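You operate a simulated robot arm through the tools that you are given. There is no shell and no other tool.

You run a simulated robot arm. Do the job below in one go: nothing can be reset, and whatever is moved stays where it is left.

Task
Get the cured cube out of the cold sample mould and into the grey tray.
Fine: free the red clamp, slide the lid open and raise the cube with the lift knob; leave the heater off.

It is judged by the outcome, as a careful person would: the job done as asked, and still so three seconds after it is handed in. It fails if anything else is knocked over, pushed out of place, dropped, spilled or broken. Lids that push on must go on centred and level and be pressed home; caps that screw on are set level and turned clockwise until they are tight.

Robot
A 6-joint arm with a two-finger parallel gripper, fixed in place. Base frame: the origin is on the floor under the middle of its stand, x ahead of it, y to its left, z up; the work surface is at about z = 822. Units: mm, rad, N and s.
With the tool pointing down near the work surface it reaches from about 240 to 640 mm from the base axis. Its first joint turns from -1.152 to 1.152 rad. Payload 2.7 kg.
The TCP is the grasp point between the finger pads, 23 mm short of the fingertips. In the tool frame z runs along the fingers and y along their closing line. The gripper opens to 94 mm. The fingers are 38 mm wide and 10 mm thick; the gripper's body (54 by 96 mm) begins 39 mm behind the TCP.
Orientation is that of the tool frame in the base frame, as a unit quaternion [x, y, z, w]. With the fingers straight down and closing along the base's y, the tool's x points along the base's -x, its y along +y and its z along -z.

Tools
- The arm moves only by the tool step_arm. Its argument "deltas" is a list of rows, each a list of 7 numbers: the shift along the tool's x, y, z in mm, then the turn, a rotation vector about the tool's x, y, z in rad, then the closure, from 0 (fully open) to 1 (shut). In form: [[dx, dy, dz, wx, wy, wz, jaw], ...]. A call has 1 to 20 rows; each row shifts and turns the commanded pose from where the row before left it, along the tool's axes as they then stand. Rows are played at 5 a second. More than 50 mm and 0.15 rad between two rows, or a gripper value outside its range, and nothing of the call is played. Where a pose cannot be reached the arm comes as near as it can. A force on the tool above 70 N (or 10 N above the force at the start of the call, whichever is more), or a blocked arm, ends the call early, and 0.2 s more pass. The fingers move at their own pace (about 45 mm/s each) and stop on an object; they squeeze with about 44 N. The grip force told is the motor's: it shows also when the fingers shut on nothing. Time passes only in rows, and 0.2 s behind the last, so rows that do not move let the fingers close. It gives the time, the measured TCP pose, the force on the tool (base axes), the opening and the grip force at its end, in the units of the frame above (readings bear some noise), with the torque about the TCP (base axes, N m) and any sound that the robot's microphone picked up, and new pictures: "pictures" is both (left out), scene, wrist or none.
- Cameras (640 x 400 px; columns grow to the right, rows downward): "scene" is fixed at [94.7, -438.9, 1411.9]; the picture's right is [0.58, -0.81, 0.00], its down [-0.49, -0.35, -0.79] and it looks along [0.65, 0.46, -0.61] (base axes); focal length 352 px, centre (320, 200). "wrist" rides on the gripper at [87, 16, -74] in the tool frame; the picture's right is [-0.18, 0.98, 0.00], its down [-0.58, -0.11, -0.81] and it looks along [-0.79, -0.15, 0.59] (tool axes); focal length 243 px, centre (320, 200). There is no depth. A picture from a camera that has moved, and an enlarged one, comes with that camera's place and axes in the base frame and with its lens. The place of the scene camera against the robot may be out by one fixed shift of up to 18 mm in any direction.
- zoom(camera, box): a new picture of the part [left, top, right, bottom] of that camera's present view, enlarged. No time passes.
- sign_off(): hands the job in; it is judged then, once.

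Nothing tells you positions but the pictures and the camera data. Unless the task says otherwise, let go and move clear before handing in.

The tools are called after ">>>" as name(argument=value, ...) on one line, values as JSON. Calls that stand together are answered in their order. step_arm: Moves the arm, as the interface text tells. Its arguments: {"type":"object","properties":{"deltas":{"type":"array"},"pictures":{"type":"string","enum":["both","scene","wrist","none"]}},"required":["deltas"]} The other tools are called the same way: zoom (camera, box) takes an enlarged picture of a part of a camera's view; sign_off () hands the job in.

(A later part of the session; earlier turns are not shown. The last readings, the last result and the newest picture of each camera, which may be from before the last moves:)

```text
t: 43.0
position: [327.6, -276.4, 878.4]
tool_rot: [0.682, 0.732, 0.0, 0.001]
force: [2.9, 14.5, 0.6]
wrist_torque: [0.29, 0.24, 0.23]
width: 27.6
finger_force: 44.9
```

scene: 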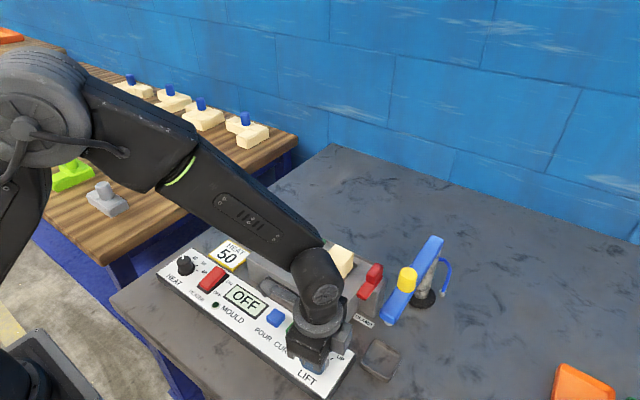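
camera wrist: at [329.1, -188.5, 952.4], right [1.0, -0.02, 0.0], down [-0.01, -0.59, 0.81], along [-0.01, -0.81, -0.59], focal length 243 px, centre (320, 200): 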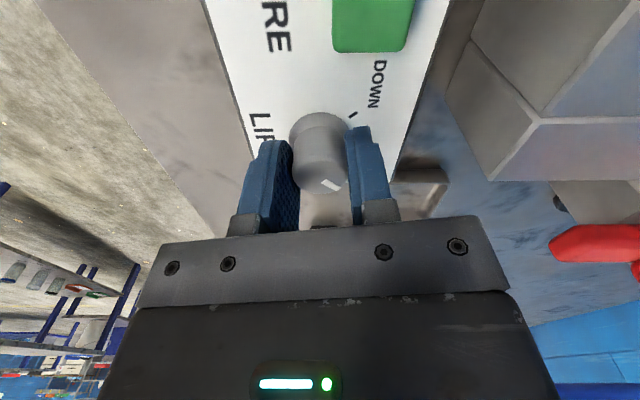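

>>> step_arm(deltas=[[0, 0, 0, 0, 0, 0.05, 1], [0, 0, 0, 0, 0, 0, 1]], pictures="both")

>>> zoom(camera="wrist", box=[220, 60, 440, 230])

>>> zoom(camera="scene", box=[270, 210, 430, 330])

```text
t: 43.6
position: [328.4, -277.2, 878.6]
tool_rot: [0.699, 0.715, 0.001, 0.001]
force: [-1.2, 8.5, 5.0]
wrist_torque: [0.15, 0.4, 0.55]
width: 27.8
finger_force: 45.1
camera wrist: at [342.1, -190.6, 952.3], right [0.99, -0.16, 0.0], down [-0.1, -0.58, 0.81], along [-0.13, -0.8, -0.59], focal length 243 px, centre (320, 200)
```

scene: 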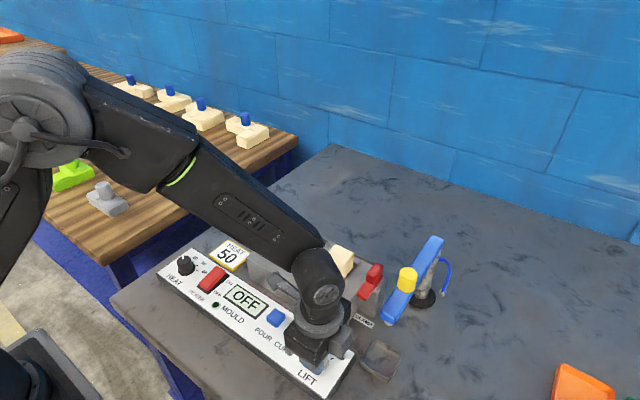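
wrist: 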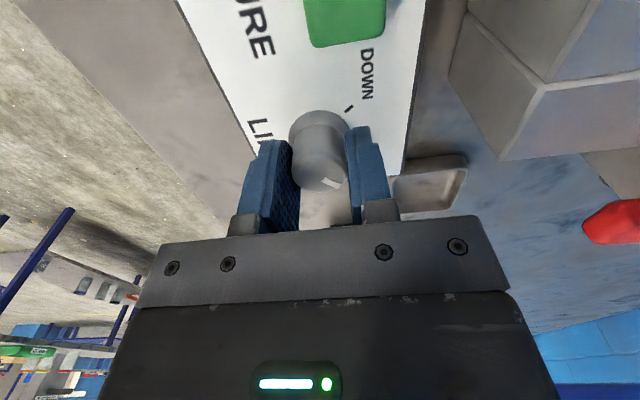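

```text
2.35 times, centred on (330, 145) of wrist
camera zoom: at [342.1, -190.6, 952.3], right [0.99, -0.16, 0.0], down [-0.1, -0.58, 0.81], along [-0.13, -0.8, -0.59], focal length 571 px, centre (296, 329)
```

zoom: 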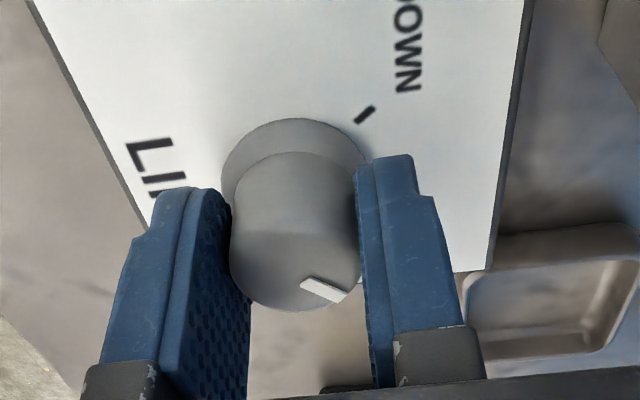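

```text
3.33 times, centred on (350, 270) of scene
camera zoom: at [94.6, -438.6, 1412.0], right [0.58, -0.81, 0.0], down [-0.49, -0.35, -0.79], along [0.65, 0.46, -0.61], focal length 1173 px, centre (220, -33)
```

zoom: 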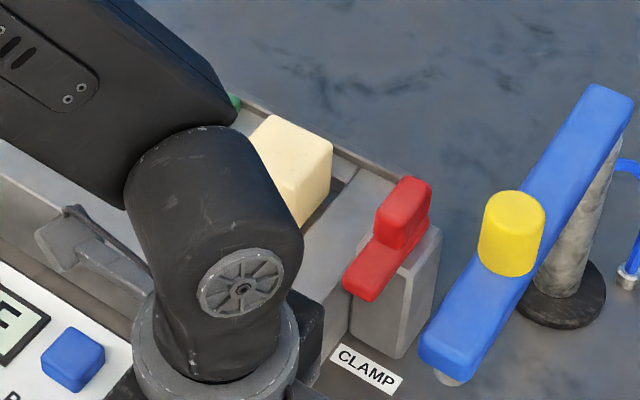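

The knob has met its stop at UP (torque rising). I'll ease the twist off, let go and rise straight up.

>>> step_arm(deltas=[[0, 0, 0, 0, 0, -0.04, 1], [0, 0, 0, 0, 0, 0, 0.8], [0, 0, 0, 0, 0, 0, 0.6], [0, 0, 0, 0, 0, 0, 0.5], [0, 0, -20, 0, 0, 0, 0.5], [0, 0, -40, 0, 0, 0, 0.5], [0, 0, -50, 0, 0, 0, 0.5], [0, 0, -50, 0, 0, 0, 0.5], [0, 0, 0, 0, 0, 0, 0.5]], pictures="both")

>>> zoom(camera="scene", box=[270, 290, 410, 400])

>>> zoom(camera="wrist", box=[220, 0, 500, 200])

```text
t: 45.6
position: [329.6, -275.9, 1037.5]
tool_rot: [0.685, 0.728, -0.001, 0.0]
force: [-0.7, -0.1, 0.3]
wrist_torque: [0.03, 0.02, -0.02]
width: 47.0
finger_force: 0.0
camera wrist: at [341.3, -189.1, 1112.8], right [0.99, -0.12, 0.0], down [-0.07, -0.59, 0.81], along [-0.1, -0.8, -0.59], focal length 243 px, centre (320, 200)
```

scene: 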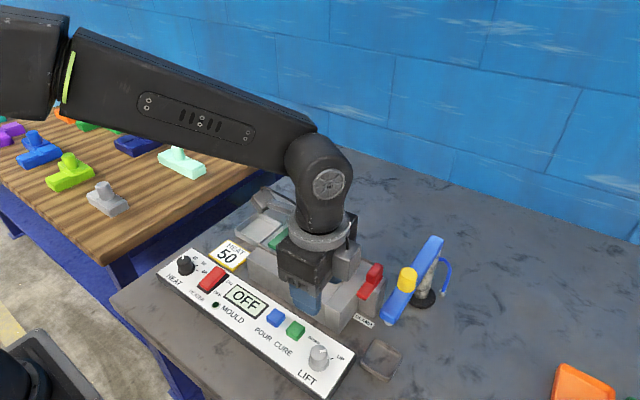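
wrist: 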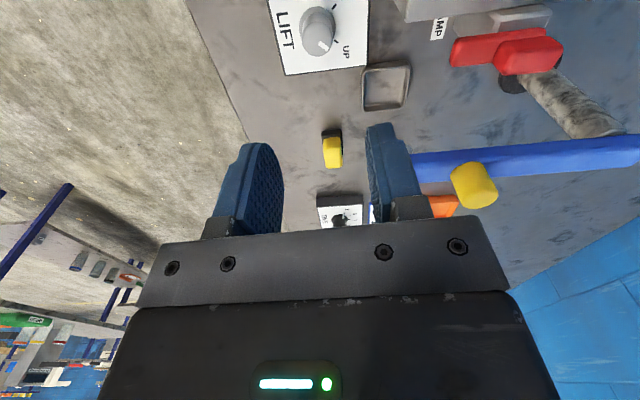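

```text
3.64 times, centred on (340, 345) of scene
camera zoom: at [94.7, -438.9, 1411.9], right [0.58, -0.81, 0.0], down [-0.49, -0.35, -0.79], along [0.65, 0.46, -0.61], focal length 1280 px, centre (247, -327)
```

zoom: 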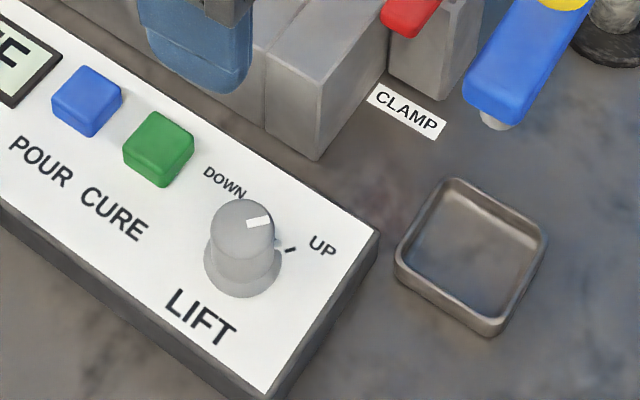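

```text
2.00 times, centred on (360, 100) of wrist
camera zoom: at [341.3, -189.1, 1112.8], right [0.99, -0.12, 0.0], down [-0.07, -0.59, 0.81], along [-0.1, -0.8, -0.59], focal length 485 px, centre (240, 400)
```

zoom: 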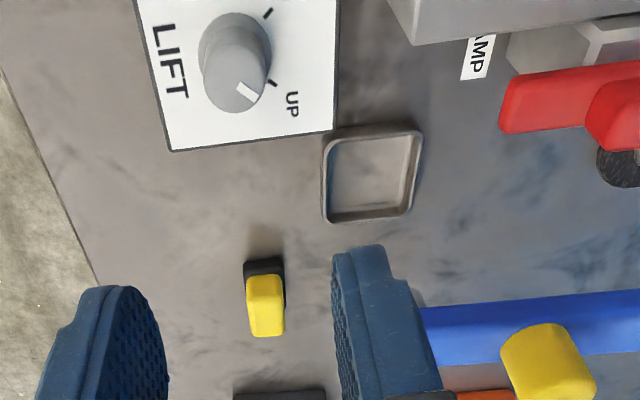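

The lift knob now points at UP and the panel still reads OFF. I'll turn the tool back square and shift over to view the raised cube.

>>> step_arm(deltas=[[0, 0, -10, 0, 0, -0.15, 0.3], [0, 0, 0, 0, 0, -0.15, 0.3], [0, 0, 0, 0, 0, -0.15, 0.3], [0, 0, 0, 0, 0, -0.15, 0.3], [0, 0, 0, 0, 0, -0.15, 0.3], [0, 0, 0, 0, 0, -0.15, 0.3], [0, 0, 0, 0, 0, -0.15, 0.3], [0, 0, 0, 0, 0, -0.15, 0.3], [0, 0, 0, 0, 0, -0.15, 0.3], [0, 0, 0, 0, 0, -0.15, 0.3], [0, 30, 0, 0, 0, -0.01, 0.3], [0, 30, 0, 0, 0, 0, 0.3], [0, 0, 0, 0, 0, 0, 0.3]], pictures="both")

>>> zoom(camera="wrist", box=[240, 100, 440, 220])

>>> zoom(camera="scene", box=[270, 210, 430, 330])

```text
t: 48.4
position: [328.0, -213.9, 1046.5]
tool_rot: [0.0, 1.0, 0.0, -0.001]
force: [0.6, 1.1, 0.0]
wrist_torque: [-0.02, 0.0, 0.0]
width: 65.6
finger_force: 0.1
camera wrist: at [242.0, -198.1, 1120.1], right [0.18, 0.98, 0.0], down [0.58, -0.11, 0.81], along [0.79, -0.15, -0.59], focal length 243 px, centre (320, 200)
```

scene: 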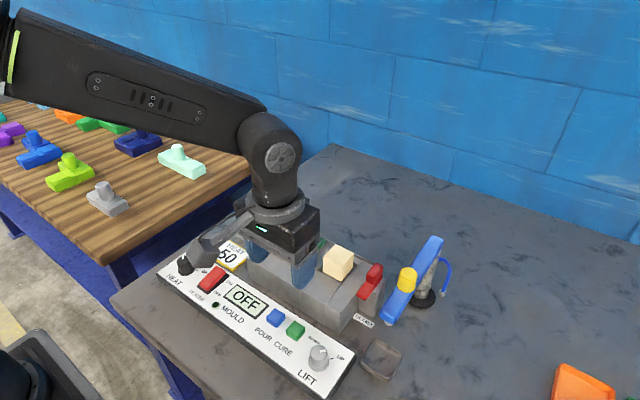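
wrist: 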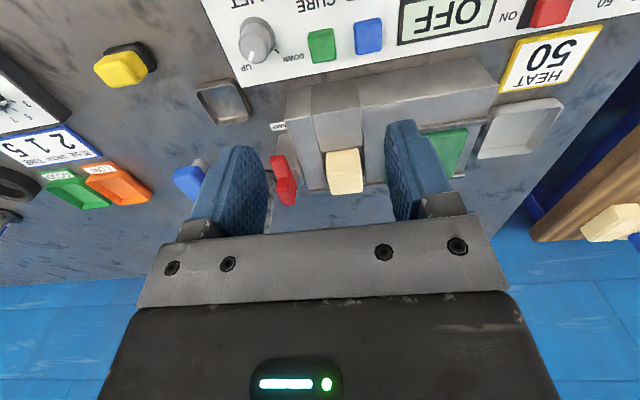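

```text
3.20 times, centred on (340, 160) of wrist
camera zoom: at [242.0, -198.1, 1120.1], right [0.18, 0.98, 0.0], down [0.58, -0.11, 0.81], along [0.79, -0.15, -0.59], focal length 776 px, centre (256, 328)
```

zoom: 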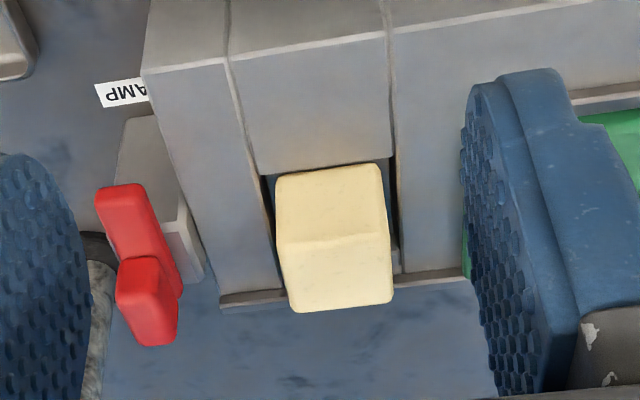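

```text
3.33 times, centred on (350, 270) of scene
camera zoom: at [94.7, -438.8, 1411.9], right [0.58, -0.81, 0.0], down [-0.49, -0.35, -0.79], along [0.65, 0.46, -0.61], focal length 1173 px, centre (220, -33)
```

zoom: 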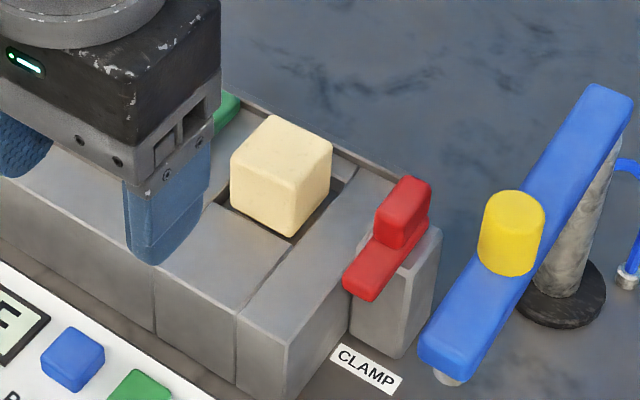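

The cube stands fully raised: about x 461–502, y -231 to -189, top z about 920, with its base at block-top level. I'll move above it with the jaws 66 mm open, closing along y.

>>> step_arm(deltas=[[-40, 1, 0, 0, 0, 0, 0.3], [-40, 1, 0, 0, 0, 0, 0.3], [-40, 1, 0, 0, 0, 0, 0.3], [-33, 1, 0, 0, 0, 0, 0.3], [0, 0, 40, 0, 0, 0, 0.3], [0, 0, 35, 0, 0, 0, 0.3], [0, 0, 0, 0, 0, 0, 0.3]], pictures="both")

>>> zoom(camera="wrist", box=[180, 60, 460, 230])

>>> zoom(camera="wrist", box=[400, 0, 640, 160])

>>> zoom(camera="scene", box=[270, 200, 430, 320])

```text
t: 50.0
position: [483.0, -213.4, 973.4]
tool_rot: [0.001, 1.0, 0.0, 0.0]
force: [-0.9, 0.3, -0.2]
wrist_torque: [-0.04, 0.0, 0.02]
width: 65.8
finger_force: 0.0
camera wrist: at [396.4, -197.0, 1047.2], right [0.19, 0.98, 0.0], down [0.58, -0.11, 0.81], along [0.79, -0.15, -0.59], focal length 243 px, centre (320, 200)
```

scene: 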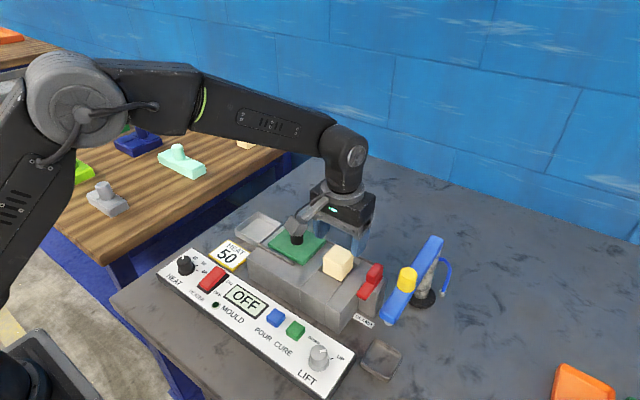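
wrist: 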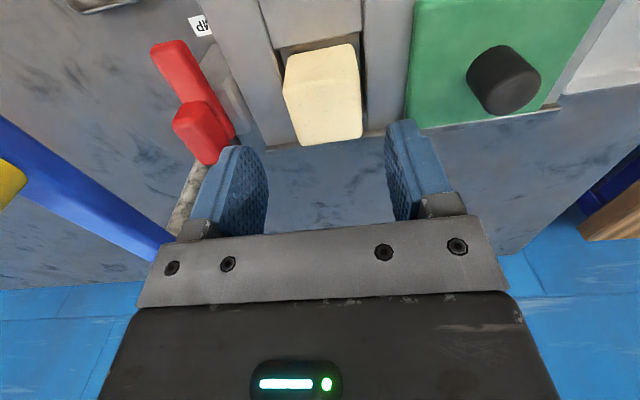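

```text
2.29 times, centred on (320, 145) of wrist
camera zoom: at [396.4, -197.0, 1047.2], right [0.19, 0.98, 0.0], down [0.58, -0.11, 0.81], along [0.79, -0.15, -0.59], focal length 555 px, centre (320, 326)
```

zoom: 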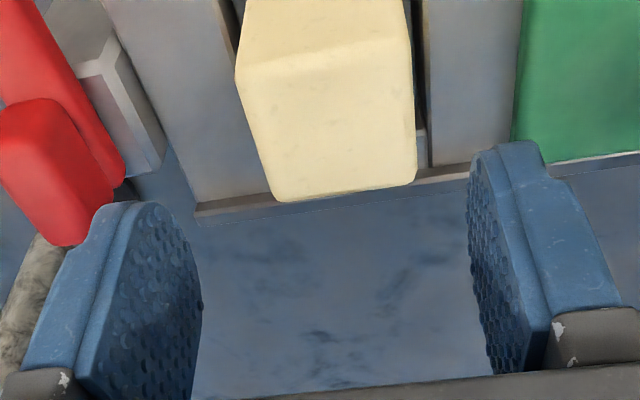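

```text
2.50 times, centred on (520, 80) of wrist
camera zoom: at [396.4, -197.0, 1047.2], right [0.19, 0.98, 0.0], down [0.58, -0.11, 0.81], along [0.79, -0.15, -0.59], focal length 606 px, centre (-180, 500)
```

zoom: 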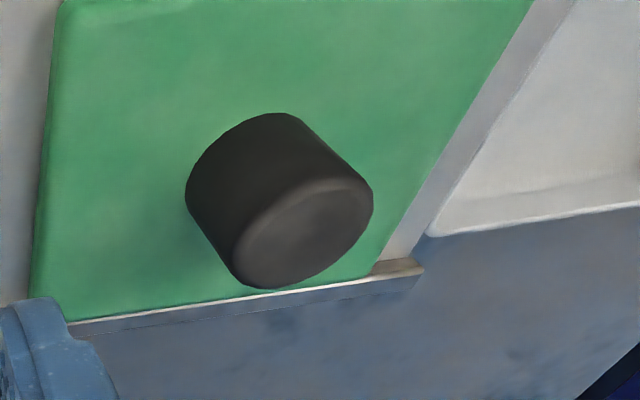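

```text
3.33 times, centred on (350, 260) of scene
camera zoom: at [94.7, -438.9, 1411.9], right [0.58, -0.81, 0.0], down [-0.49, -0.35, -0.79], along [0.65, 0.46, -0.61], focal length 1173 px, centre (220, 0)
```

zoom: 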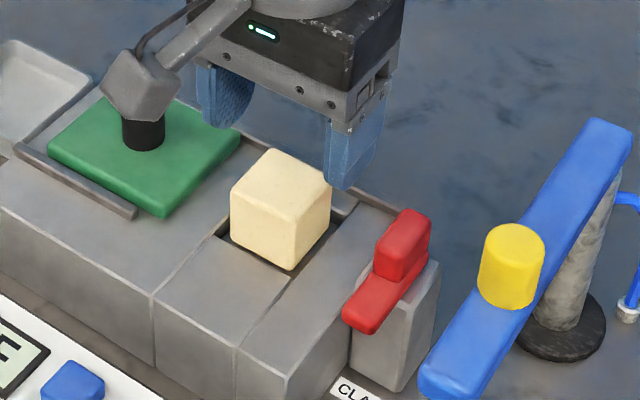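

The cube's centre is at about (482, -210); I'll shift 2.5 mm to +y, lower so the fingertips stay about 4 mm above the block, and close.

>>> step_arm(deltas=[[1, 2.5, 20, 0, 0, 0, 0.3], [0, 0, 20, 0, 0, 0, 0.3], [0, 0, 14, 0, 0, 0, 0.3], [0, 0, 8, 0, 0, 0, 0.3], [0, 0, 0, 0, 0, 0, 0.3]], pictures="both")

>>> zoom(camera="scene", box=[270, 200, 430, 320])

>>> zoom(camera="wrist", box=[180, 60, 460, 230])

```text
t: 51.2
position: [480.4, -211.7, 910.3]
tool_rot: [0.0, 1.0, 0.001, 0.0]
force: [1.0, 0.5, -0.7]
wrist_torque: [-0.04, 0.01, 0.0]
width: 65.7
finger_force: 0.1
camera wrist: at [394.0, -195.1, 984.4], right [0.19, 0.98, 0.0], down [0.58, -0.11, 0.81], along [0.79, -0.15, -0.59], focal length 243 px, centre (320, 200)
```

scene: 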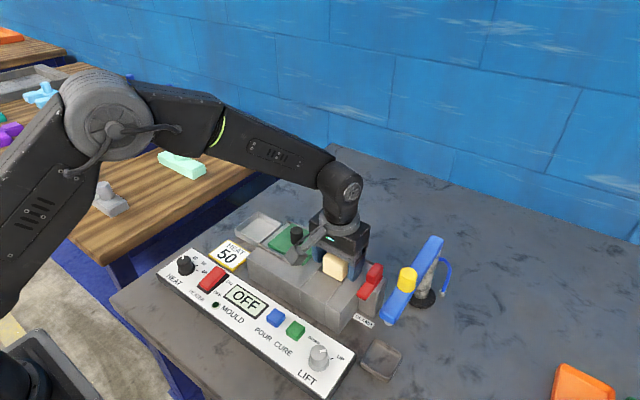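
wrist: 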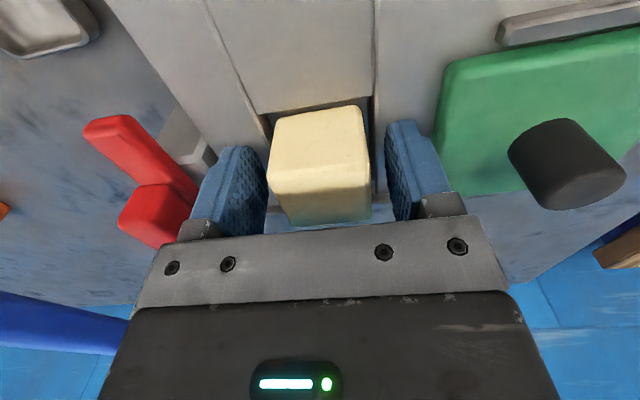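

```text
3.33 times, centred on (350, 260) of scene
camera zoom: at [94.7, -438.9, 1411.9], right [0.58, -0.81, 0.0], down [-0.49, -0.35, -0.79], along [0.65, 0.46, -0.61], focal length 1173 px, centre (220, 0)
```

zoom: 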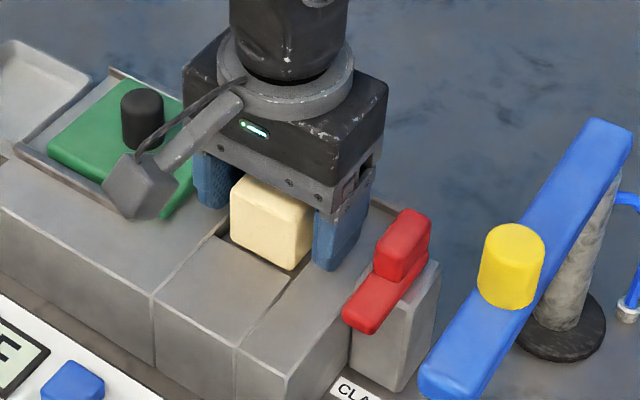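

```text
2.29 times, centred on (320, 145) of wrist
camera zoom: at [394.0, -195.1, 984.4], right [0.19, 0.98, 0.0], down [0.58, -0.11, 0.81], along [0.79, -0.15, -0.59], focal length 555 px, centre (320, 326)
```

zoom: 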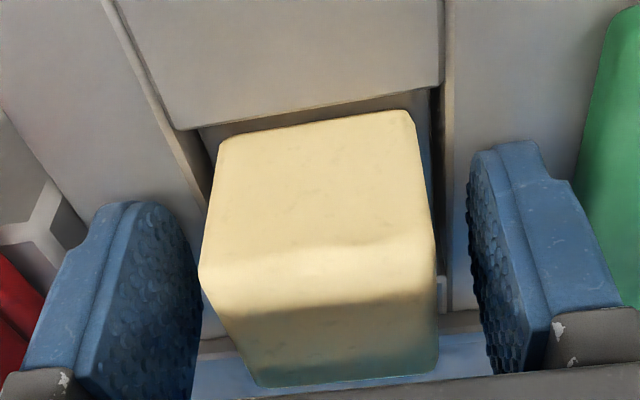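

The cube is between the fingers. Closing on it now.

>>> step_arm(deltas=[[0, 0, 0, 0, 0, 0, 0.4], [0, 0, 0, 0, 0, 0, 0.5], [0, 0, 0, 0, 0, 0, 0.6], [0, 0, 0, 0, 0, 0, 0.8], [0, 0, 0, 0, 0, 0, 1], [0, 0, 0, 0, 0, 0, 1]], pictures="wrist")

```text
t: 52.6
position: [479.8, -210.5, 910.5]
tool_rot: [0.001, 1.0, 0.0, 0.001]
force: [0.1, 0.4, 0.0]
wrist_torque: [0.0, -0.04, -0.04]
width: 42.8
finger_force: 43.6
camera wrist: at [394.0, -195.2, 984.5], right [0.19, 0.98, 0.0], down [0.58, -0.11, 0.81], along [0.79, -0.15, -0.59], focal length 243 px, centre (320, 200)
```

wrist: 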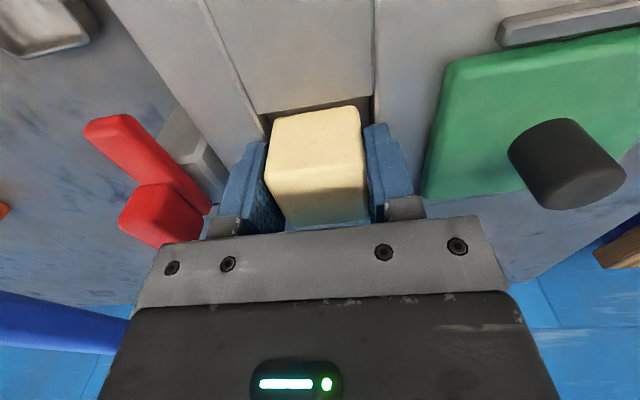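

The cube is held (42.8 mm). Lifting straight up, gently at first.

>>> step_arm(deltas=[[0, 0, -4, 0, 0, 0, 1], [0, 0, -8, 0, 0, 0, 1], [0, 0, -15, 0, 0, 0, 1], [0, 0, -25, 0, 0, 0, 1], [0, 0, -30, 0, 0, 0, 1], [0, 0, -30, 0, 0, 0, 1], [0, 0, 0, 0, 0, 0, 1]], pictures="both")

>>> zoom(camera="scene", box=[220, 180, 420, 320])

```text
t: 54.2
position: [478.9, -210.8, 1022.2]
tool_rot: [0.001, 1.0, 0.0, 0.0]
force: [-0.5, -0.2, -0.1]
wrist_torque: [0.01, 0.02, -0.01]
width: 0.0
finger_force: 43.0
camera wrist: at [392.2, -195.3, 1096.9], right [0.19, 0.98, 0.0], down [0.58, -0.11, 0.81], along [0.79, -0.15, -0.59], focal length 243 px, centre (320, 200)
```

scene: 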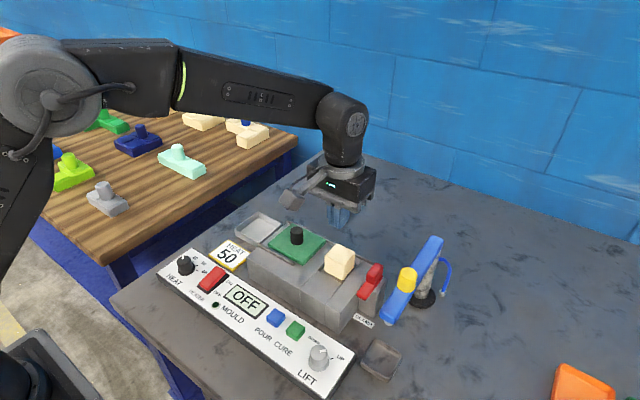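
wrist: 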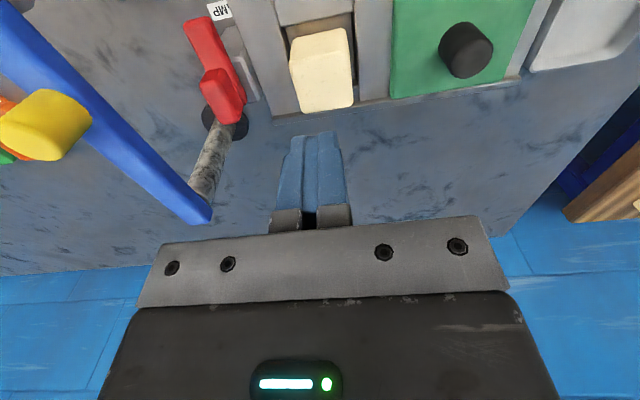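

```text
2.86 times, centred on (320, 250) of scene
camera zoom: at [94.7, -438.9, 1411.9], right [0.58, -0.81, 0.0], down [-0.49, -0.35, -0.79], along [0.65, 0.46, -0.61], focal length 1006 px, centre (320, 57)
```

zoom: 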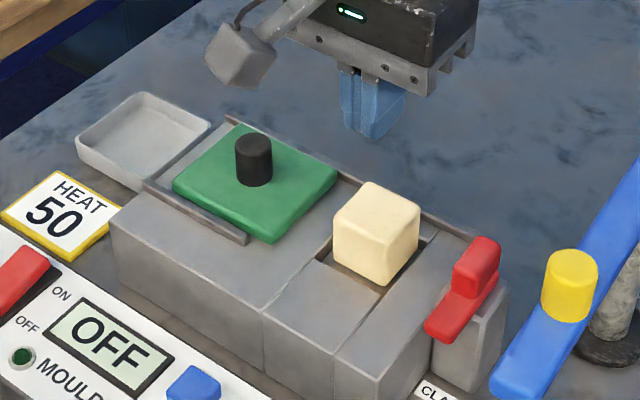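

The cube slipped out of the fingers and is still standing on the lifter, so my grip didn't hold. I'll look closely at the cube's pose and what holds it before trying again.

>>> zoom(camera="wrist", box=[260, 0, 400, 130])

>>> zoom(camera="scene", box=[300, 230, 400, 310])

>>> zoom(camera="scene", box=[270, 300, 370, 380])

```text
3.08 times, centred on (330, 65) of wrist
camera zoom: at [392.2, -195.3, 1096.9], right [0.19, 0.98, 0.0], down [0.58, -0.11, 0.81], along [0.79, -0.15, -0.59], focal length 746 px, centre (289, 615)
```

zoom: 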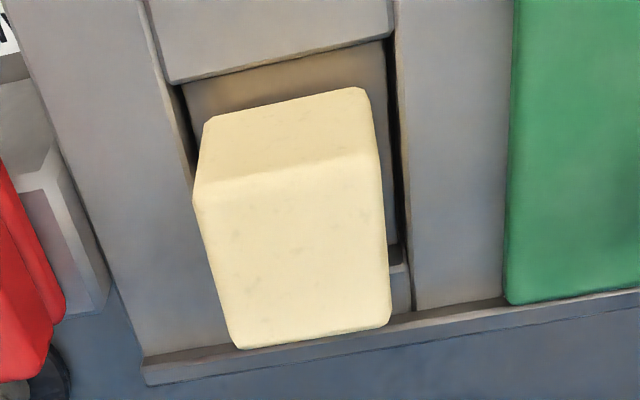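

```text
5.00 times, centred on (350, 270) of scene
camera zoom: at [94.7, -438.9, 1411.9], right [0.58, -0.81, 0.0], down [-0.49, -0.35, -0.79], along [0.65, 0.46, -0.61], focal length 1760 px, centre (170, -150)
```

zoom: 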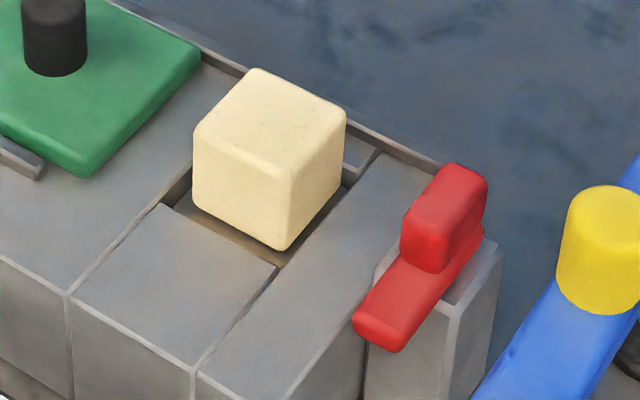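

```text
5.00 times, centred on (320, 340) of scene
camera zoom: at [94.7, -438.9, 1411.9], right [0.58, -0.81, 0.0], down [-0.49, -0.35, -0.79], along [0.65, 0.46, -0.61], focal length 1760 px, centre (320, -500)
```

zoom: 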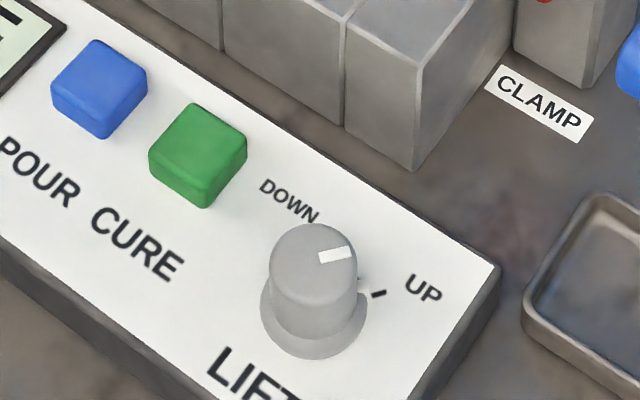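

The cube is upright and square at about (486, -210.5), 4–5 mm further in +x than before, its base level with the block top. I'll re-centre on it, grip again and lift in tiny increments while reading the force, to see whether it's stuck or slipping.

>>> step_arm(deltas=[[-4, 0, 0, 0, 0, 0, 0.3], [-3, 0, 0, 0, 0, 0, 0.3], [0, 0, 40, 0, 0, 0, 0.3], [0, 0, 40, 0, 0, 0, 0.3], [0, 0, 20, 0, 0, 0, 0.3], [0, 0, 12, 0, 0, 0, 0.3], [0, 0, 0, 0, 0, 0, 0.3]], pictures="both")

>>> zoom(camera="wrist", box=[180, 60, 460, 230])

>>> zoom(camera="scene", box=[290, 220, 390, 300])

```text
t: 55.8
position: [488.2, -210.8, 910.4]
tool_rot: [0.0, 1.0, 0.0, 0.0]
force: [0.3, 0.3, 0.0]
wrist_torque: [0.01, -0.01, 0.0]
width: 65.9
finger_force: 0.0
camera wrist: at [401.3, -194.4, 983.9], right [0.19, 0.98, 0.0], down [0.58, -0.11, 0.81], along [0.79, -0.15, -0.59], focal length 243 px, centre (320, 200)
```

scene: 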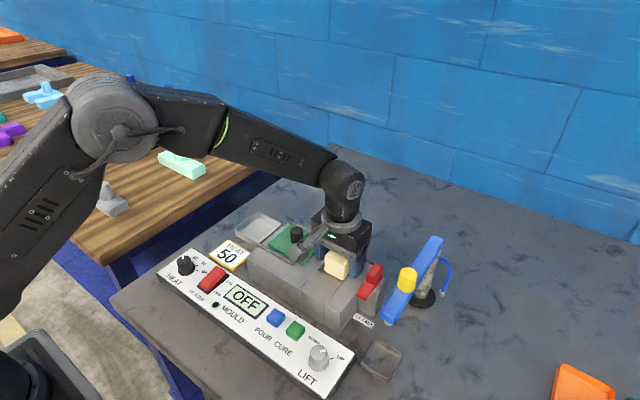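
wrist: 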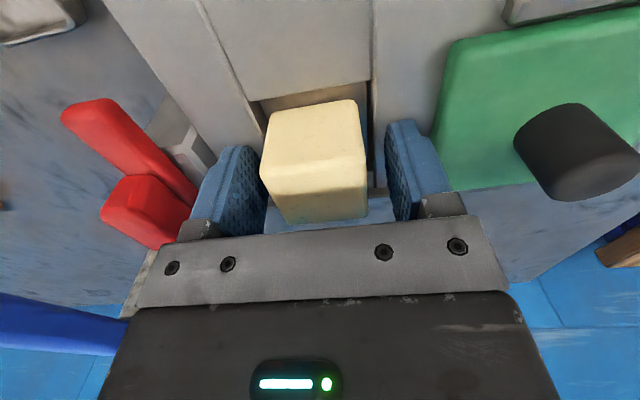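

```text
2.29 times, centred on (320, 145) of wrist
camera zoom: at [401.3, -194.4, 983.9], right [0.19, 0.98, 0.0], down [0.58, -0.11, 0.81], along [0.79, -0.15, -0.59], focal length 555 px, centre (320, 326)
```

zoom: 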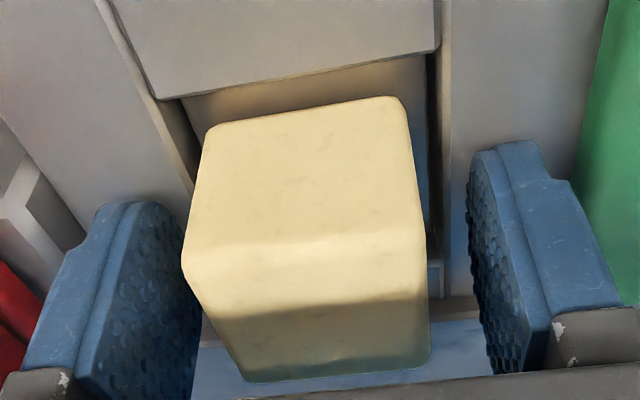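

```text
5.00 times, centred on (340, 260) of scene
camera zoom: at [94.7, -438.9, 1411.9], right [0.58, -0.81, 0.0], down [-0.49, -0.35, -0.79], along [0.65, 0.46, -0.61], focal length 1760 px, centre (220, -100)
```

zoom: 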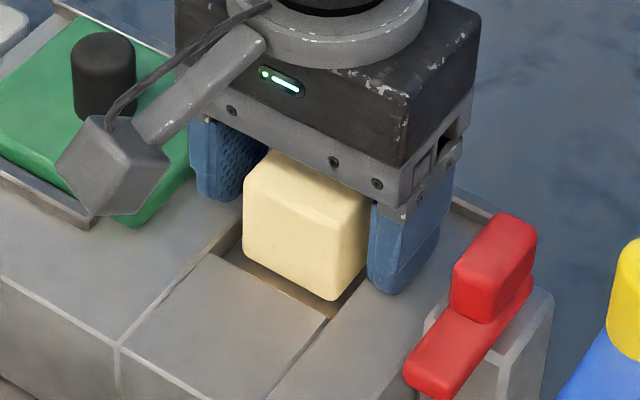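

>>> step_arm(deltas=[[1, 0, 2, 0, 0, 0, 0.3], [0, 0, 0, 0, 0, 0, 0.45], [0, 0, 0, 0, 0, 0, 0.55], [0, 0, 0, 0, 0, 0, 0.7], [0, 0, 0, 0, 0, 0, 1], [0, 0, 0, 0, 0, 0, 1], [0, 0, 0, 0, 0, 0, 1]], pictures="none")

>>> step_arm(deltas=[[0, 0, -1, 0, 0, 0, 1], [0, 0, -1, 0, 0, 0, 1]], pictures="both")

>>> zoom(camera="scene", box=[290, 220, 390, 300])

```text
t: 57.4
position: [487.7, -209.5, 908.8]
tool_rot: [0.0, 1.0, -0.001, -0.001]
force: [-0.5, -0.5, -0.4]
wrist_torque: [-0.03, -0.02, 0.03]
width: 42.8
finger_force: 43.8
```

```text
t: 58.0
position: [486.0, -209.6, 910.8]
tool_rot: [0.001, 1.0, 0.0, 0.0]
force: [0.2, -0.1, -0.5]
wrist_torque: [0.01, 0.02, 0.02]
width: 42.8
finger_force: 44.2
camera wrist: at [400.0, -194.2, 984.8], right [0.19, 0.98, 0.0], down [0.58, -0.11, 0.81], along [0.79, -0.15, -0.59], focal length 243 px, centre (320, 200)
```

scene: 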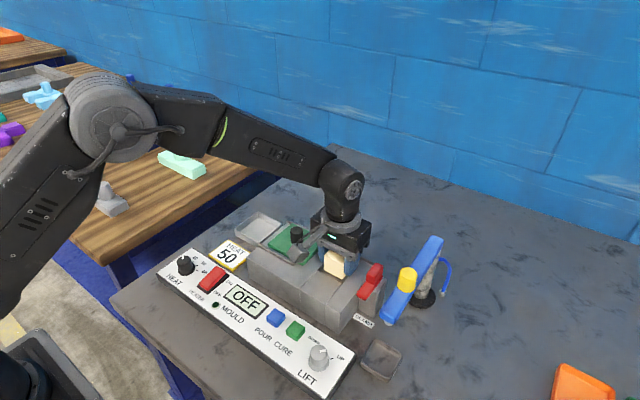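
wrist: 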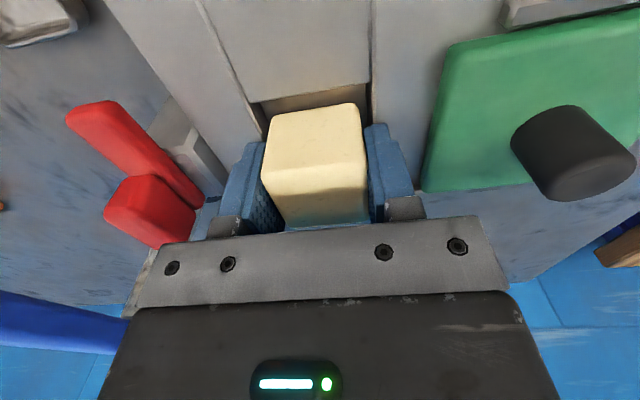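

```text
5.00 times, centred on (340, 260) of scene
camera zoom: at [94.7, -438.9, 1411.9], right [0.58, -0.81, 0.0], down [-0.49, -0.35, -0.79], along [0.65, 0.46, -0.61], focal length 1760 px, centre (220, -100)
```

zoom: 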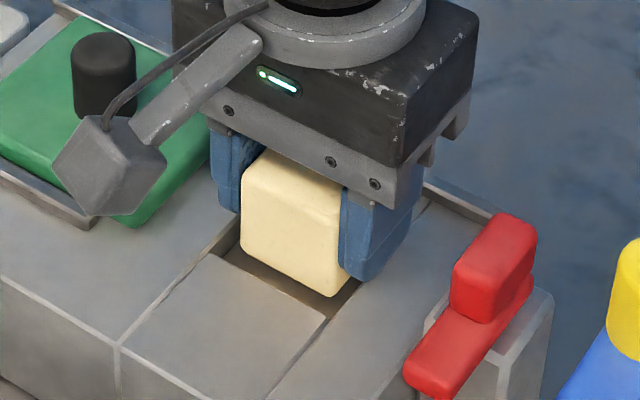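

No pull-back force after 2 mm of lift, so the cube isn't stuck. I'll keep lifting a few mm at a time and check whether it rises with the fingers.

>>> step_arm(deltas=[[0, 0, -2, 0, 0, 0, 1], [0, 0, -2, 0, 0, 0, 1], [0, 0, -2, 0, 0, 0, 1]], pictures="both")

>>> zoom(camera="scene", box=[290, 220, 390, 300])

>>> zoom(camera="wrist", box=[180, 60, 460, 230])

```text
t: 58.8
position: [488.4, -208.2, 915.7]
tool_rot: [0.001, 1.0, 0.0, 0.0]
force: [-0.3, -0.5, -0.5]
wrist_torque: [-0.01, -0.01, 0.01]
width: 42.7
finger_force: 44.0
camera wrist: at [400.0, -193.7, 990.7], right [0.19, 0.98, 0.0], down [0.58, -0.11, 0.81], along [0.79, -0.15, -0.59], focal length 243 px, centre (320, 200)
```

scene: 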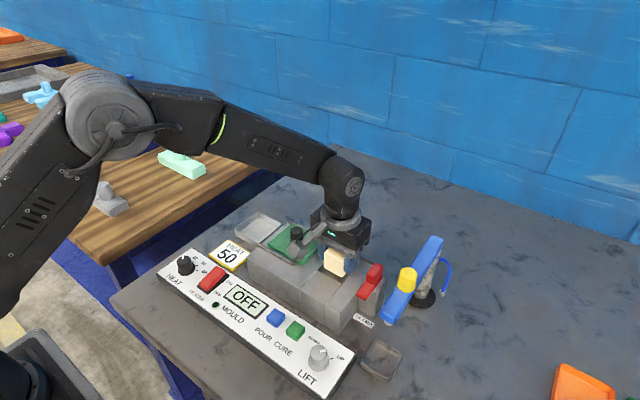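
wrist: 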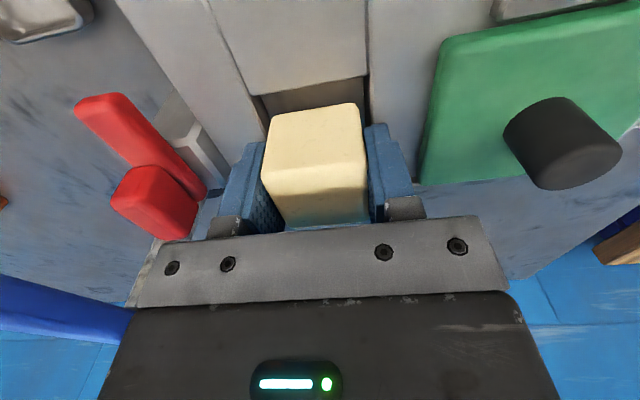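

```text
5.00 times, centred on (340, 260) of scene
camera zoom: at [94.7, -438.9, 1411.9], right [0.58, -0.81, 0.0], down [-0.49, -0.35, -0.79], along [0.65, 0.46, -0.61], focal length 1760 px, centre (220, -100)
```

zoom: 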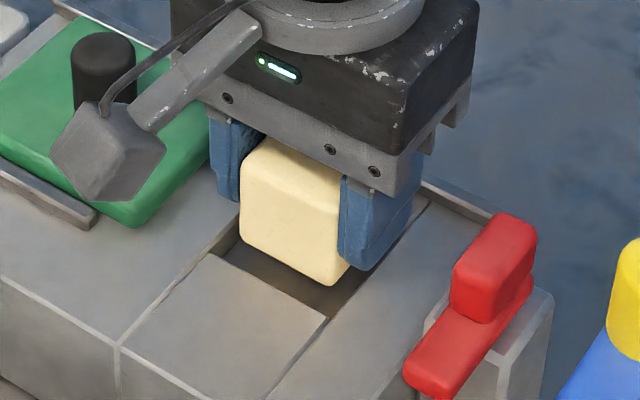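

```text
2.29 times, centred on (320, 145) of wrist
camera zoom: at [400.0, -193.7, 990.7], right [0.19, 0.98, 0.0], down [0.58, -0.11, 0.81], along [0.79, -0.15, -0.59], focal length 555 px, centre (320, 326)
```

zoom: 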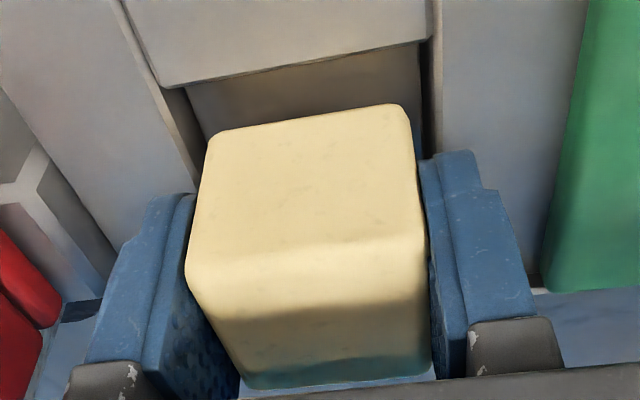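

This time the cube is rising with the fingers. I'll keep lifting slowly and watch for slip.

>>> step_arm(deltas=[[0, 0, -3, 0, 0, 0, 1], [0, 0, -3, 0, 0, 0, 1], [0, 0, -3, 0, 0, 0, 1], [0, 0, -3, 0, 0, 0, 1]], pictures="both")

>>> zoom(camera="wrist", box=[180, 60, 460, 230])

>>> zoom(camera="scene", box=[290, 220, 390, 300])

```text
t: 59.8
position: [487.8, -210.8, 928.9]
tool_rot: [0.001, 1.0, 0.0, -0.001]
force: [-0.1, 0.1, -0.4]
wrist_torque: [-0.01, 0.02, -0.01]
width: 43.0
finger_force: 44.1
camera wrist: at [400.4, -194.2, 1002.5], right [0.19, 0.98, 0.0], down [0.58, -0.11, 0.81], along [0.79, -0.15, -0.59], focal length 243 px, centre (320, 200)
```

scene: 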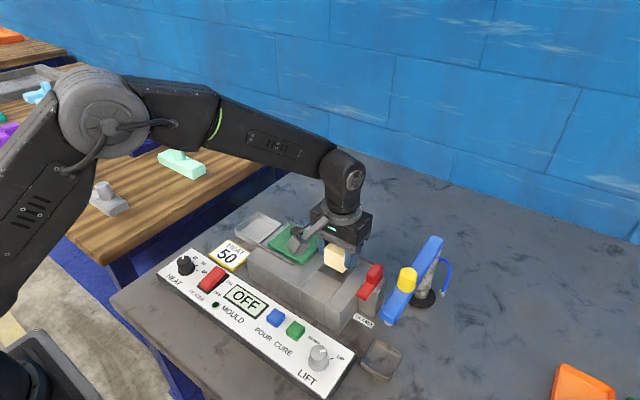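
wrist: 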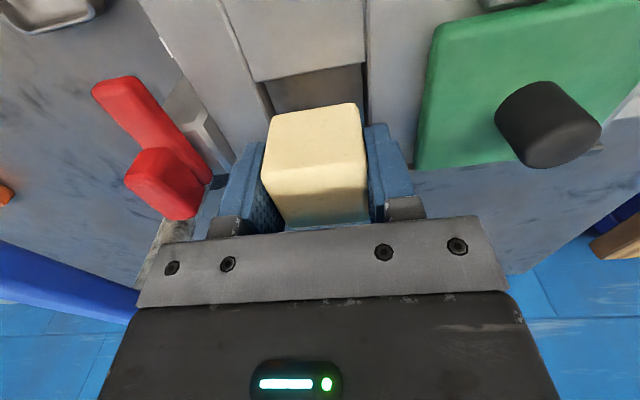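

```text
2.29 times, centred on (320, 145) of wrist
camera zoom: at [400.4, -194.2, 1002.5], right [0.19, 0.98, 0.0], down [0.58, -0.11, 0.81], along [0.79, -0.15, -0.59], focal length 555 px, centre (320, 326)
```

zoom: 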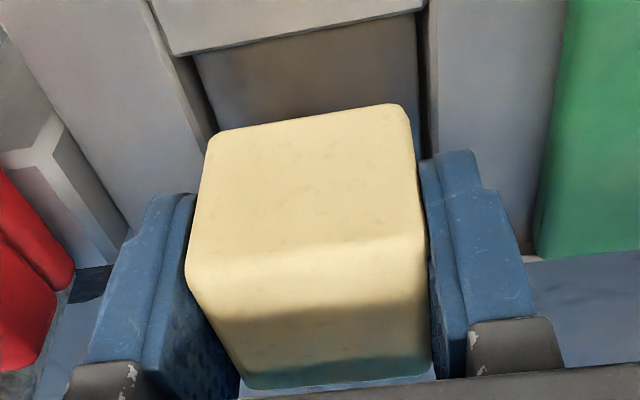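

```text
5.00 times, centred on (340, 260) of scene
camera zoom: at [94.7, -438.9, 1411.9], right [0.58, -0.81, 0.0], down [-0.49, -0.35, -0.79], along [0.65, 0.46, -0.61], focal length 1760 px, centre (220, -100)
```

zoom: 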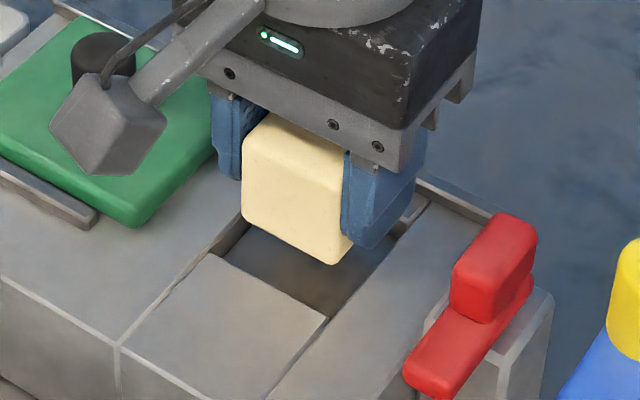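

The cube is firmly held with no visible creep. I'll raise it gently to clear the lid knob, in small steps.

>>> step_arm(deltas=[[0, 0, -3, 0, 0, 0, 1], [0, 0, -4, 0, 0, 0, 1], [0, 0, -5, 0, 0, 0, 1], [0, 0, -5, 0, 0, 0, 1], [0, 0, -5, 0, 0, 0, 1], [0, 0, -5, 0, 0, 0, 1]], pictures="wrist")

>>> zoom(camera="wrist", box=[180, 60, 460, 230])

```text
t: 61.2
position: [487.0, -209.9, 955.0]
tool_rot: [0.0, 1.0, 0.0, 0.002]
force: [0.2, -0.2, -0.4]
wrist_torque: [0.0, -0.01, -0.04]
width: 42.9
finger_force: 44.0
camera wrist: at [399.8, -193.9, 1029.4], right [0.19, 0.98, 0.0], down [0.58, -0.11, 0.81], along [0.79, -0.15, -0.59], focal length 243 px, centre (320, 200)
```

wrist: 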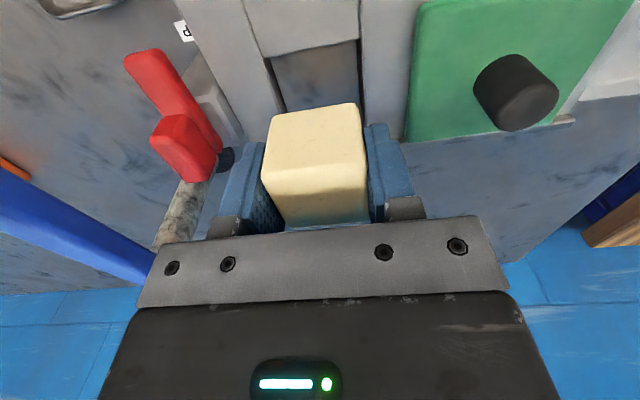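

```text
2.29 times, centred on (320, 145) of wrist
camera zoom: at [399.8, -193.9, 1029.4], right [0.19, 0.98, 0.0], down [0.58, -0.11, 0.81], along [0.79, -0.15, -0.59], focal length 555 px, centre (320, 326)
```

zoom: 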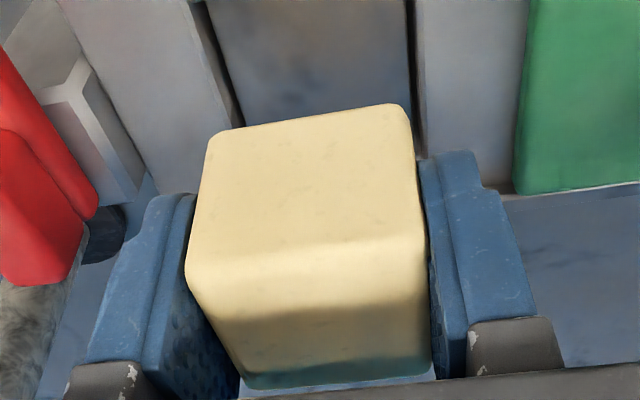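

Steady so far. I'll lift another 20 mm and then carry it gently toward +y, over the lid, to the tray.

>>> step_arm(deltas=[[0, 0, -4, 0, 0, 0, 1], [0, 0, -6, 0, 0, 0, 1], [0, 0, -6, 0, 0, 0, 1], [0, 2, -6, 0, 0, 0, 1], [0, 5, -3, 0, 0, 0, 1], [0, 8, 0, 0, 0, 0, 1], [0, 10, 0, 0, 0, 0, 1], [0, 10, 0, 0, 0, 0, 1], [0, 10, 0, 0, 0, 0, 1], [0, 10, 0, 0, 0, 0, 1], [0, 10, 0, 0, 0, 0, 1], [0, 10, 0, 0, 0, 0, 1], [0, 10, 0, 0, 0, 0, 1], [0, 10, 0, 0, 0, 0, 1]], pictures="both")

```text
t: 64.2
position: [486.3, -115.9, 981.7]
tool_rot: [0.001, 1.0, 0.0, -0.001]
force: [0.9, -0.4, 0.2]
wrist_torque: [0.03, -0.04, 0.03]
width: 42.8
finger_force: 43.9
camera wrist: at [399.7, -99.0, 1055.0], right [0.19, 0.98, 0.0], down [0.58, -0.11, 0.81], along [0.79, -0.15, -0.59], focal length 243 px, centre (320, 200)
```

scene: 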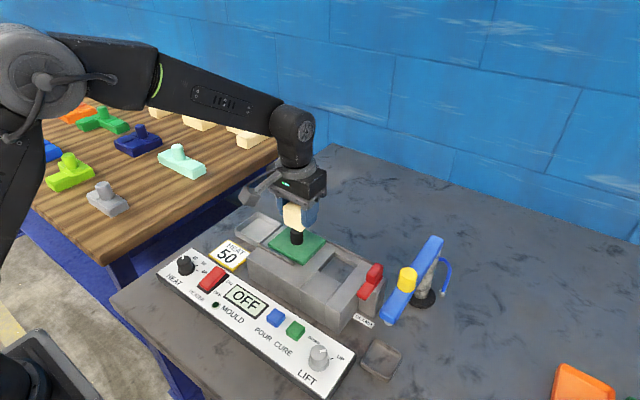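
wrist: 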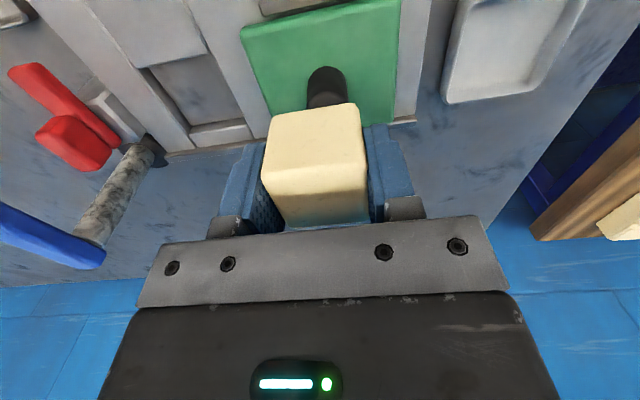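

The cube is steady above the lid knob with clearance. From here the grey tray reads as about x 460–553, y -9 to 72. I'll carry on toward it.

>>> step_arm(deltas=[[0, 5, 0, 0, 0, 0, 1], [0, 8, 0, 0, 0, 0, 1], [0, 10, 0, 0, 0, 0, 1], [0, 10, 0, 0, 0, 0, 1], [0, 10, 0, 0, 0, 0, 1], [0, 10, 0, 0, 0, 0, 1], [0, 10, 0, 0, 0, 0, 1], [0, 10, 0, 0, 0, 0, 1], [-2, 10, 0, 0, 0, 0, 1], [-3, 10, 0, 0, 0, 0, 1], [-3, 10, 0, 0, 0, 0, 1], [-3, 10, 0, 0, 0, 0, 1], [-3, 8, 0, 0, 0, 0, 1], [-3, 8, 0, 0, 0, 0, 1], [-2, 6, 0, 0, 0, 0, 1], [-1, 4, 0, 0, 0, 0, 1], [0, 2, 0, 0, 0, 0, 1], [0, 0, 0, 0, 0, 0, 1]], pictures="both")

>>> zoom(camera="wrist", box=[180, 0, 460, 200])

>>> zoom(camera="scene", box=[200, 160, 340, 270])

```text
t: 68.0
position: [505.6, 25.7, 981.1]
tool_rot: [0.001, 1.0, 0.0, 0.0]
force: [0.5, -0.2, -0.6]
wrist_torque: [0.01, -0.03, 0.02]
width: 42.7
finger_force: 44.1
camera wrist: at [420.2, 42.1, 1054.4], right [0.19, 0.98, 0.0], down [0.58, -0.11, 0.81], along [0.79, -0.15, -0.59], focal length 243 px, centre (320, 200)
```

scene: 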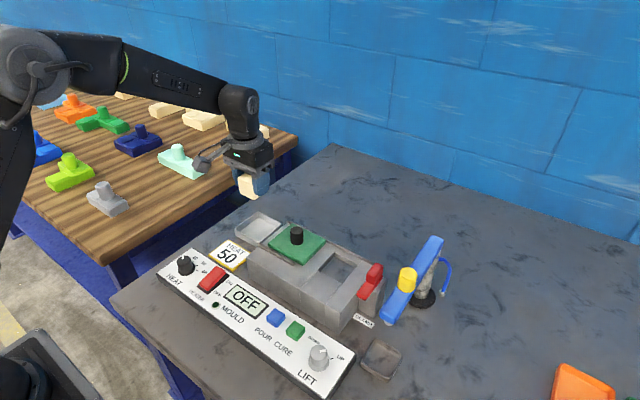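
wrist: 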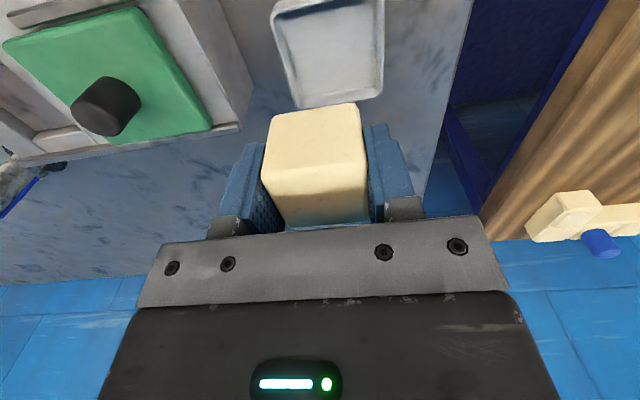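

```text
2.00 times, centred on (320, 100) of wrist
camera zoom: at [420.2, 42.1, 1054.4], right [0.19, 0.98, 0.0], down [0.58, -0.11, 0.81], along [0.79, -0.15, -0.59], focal length 485 px, centre (320, 400)
```

zoom: 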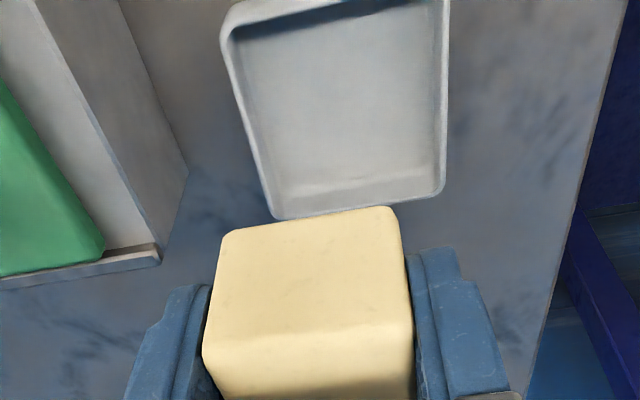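

```text
3.64 times, centred on (270, 215) of scene
camera zoom: at [94.7, -438.9, 1411.9], right [0.58, -0.81, 0.0], down [-0.49, -0.35, -0.79], along [0.65, 0.46, -0.61], focal length 1280 px, centre (502, 146)
```

zoom: 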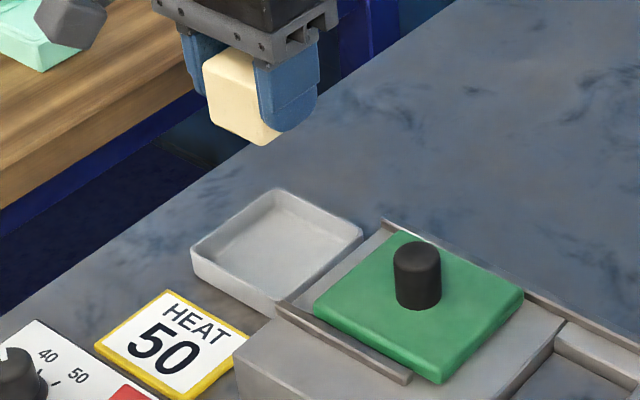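

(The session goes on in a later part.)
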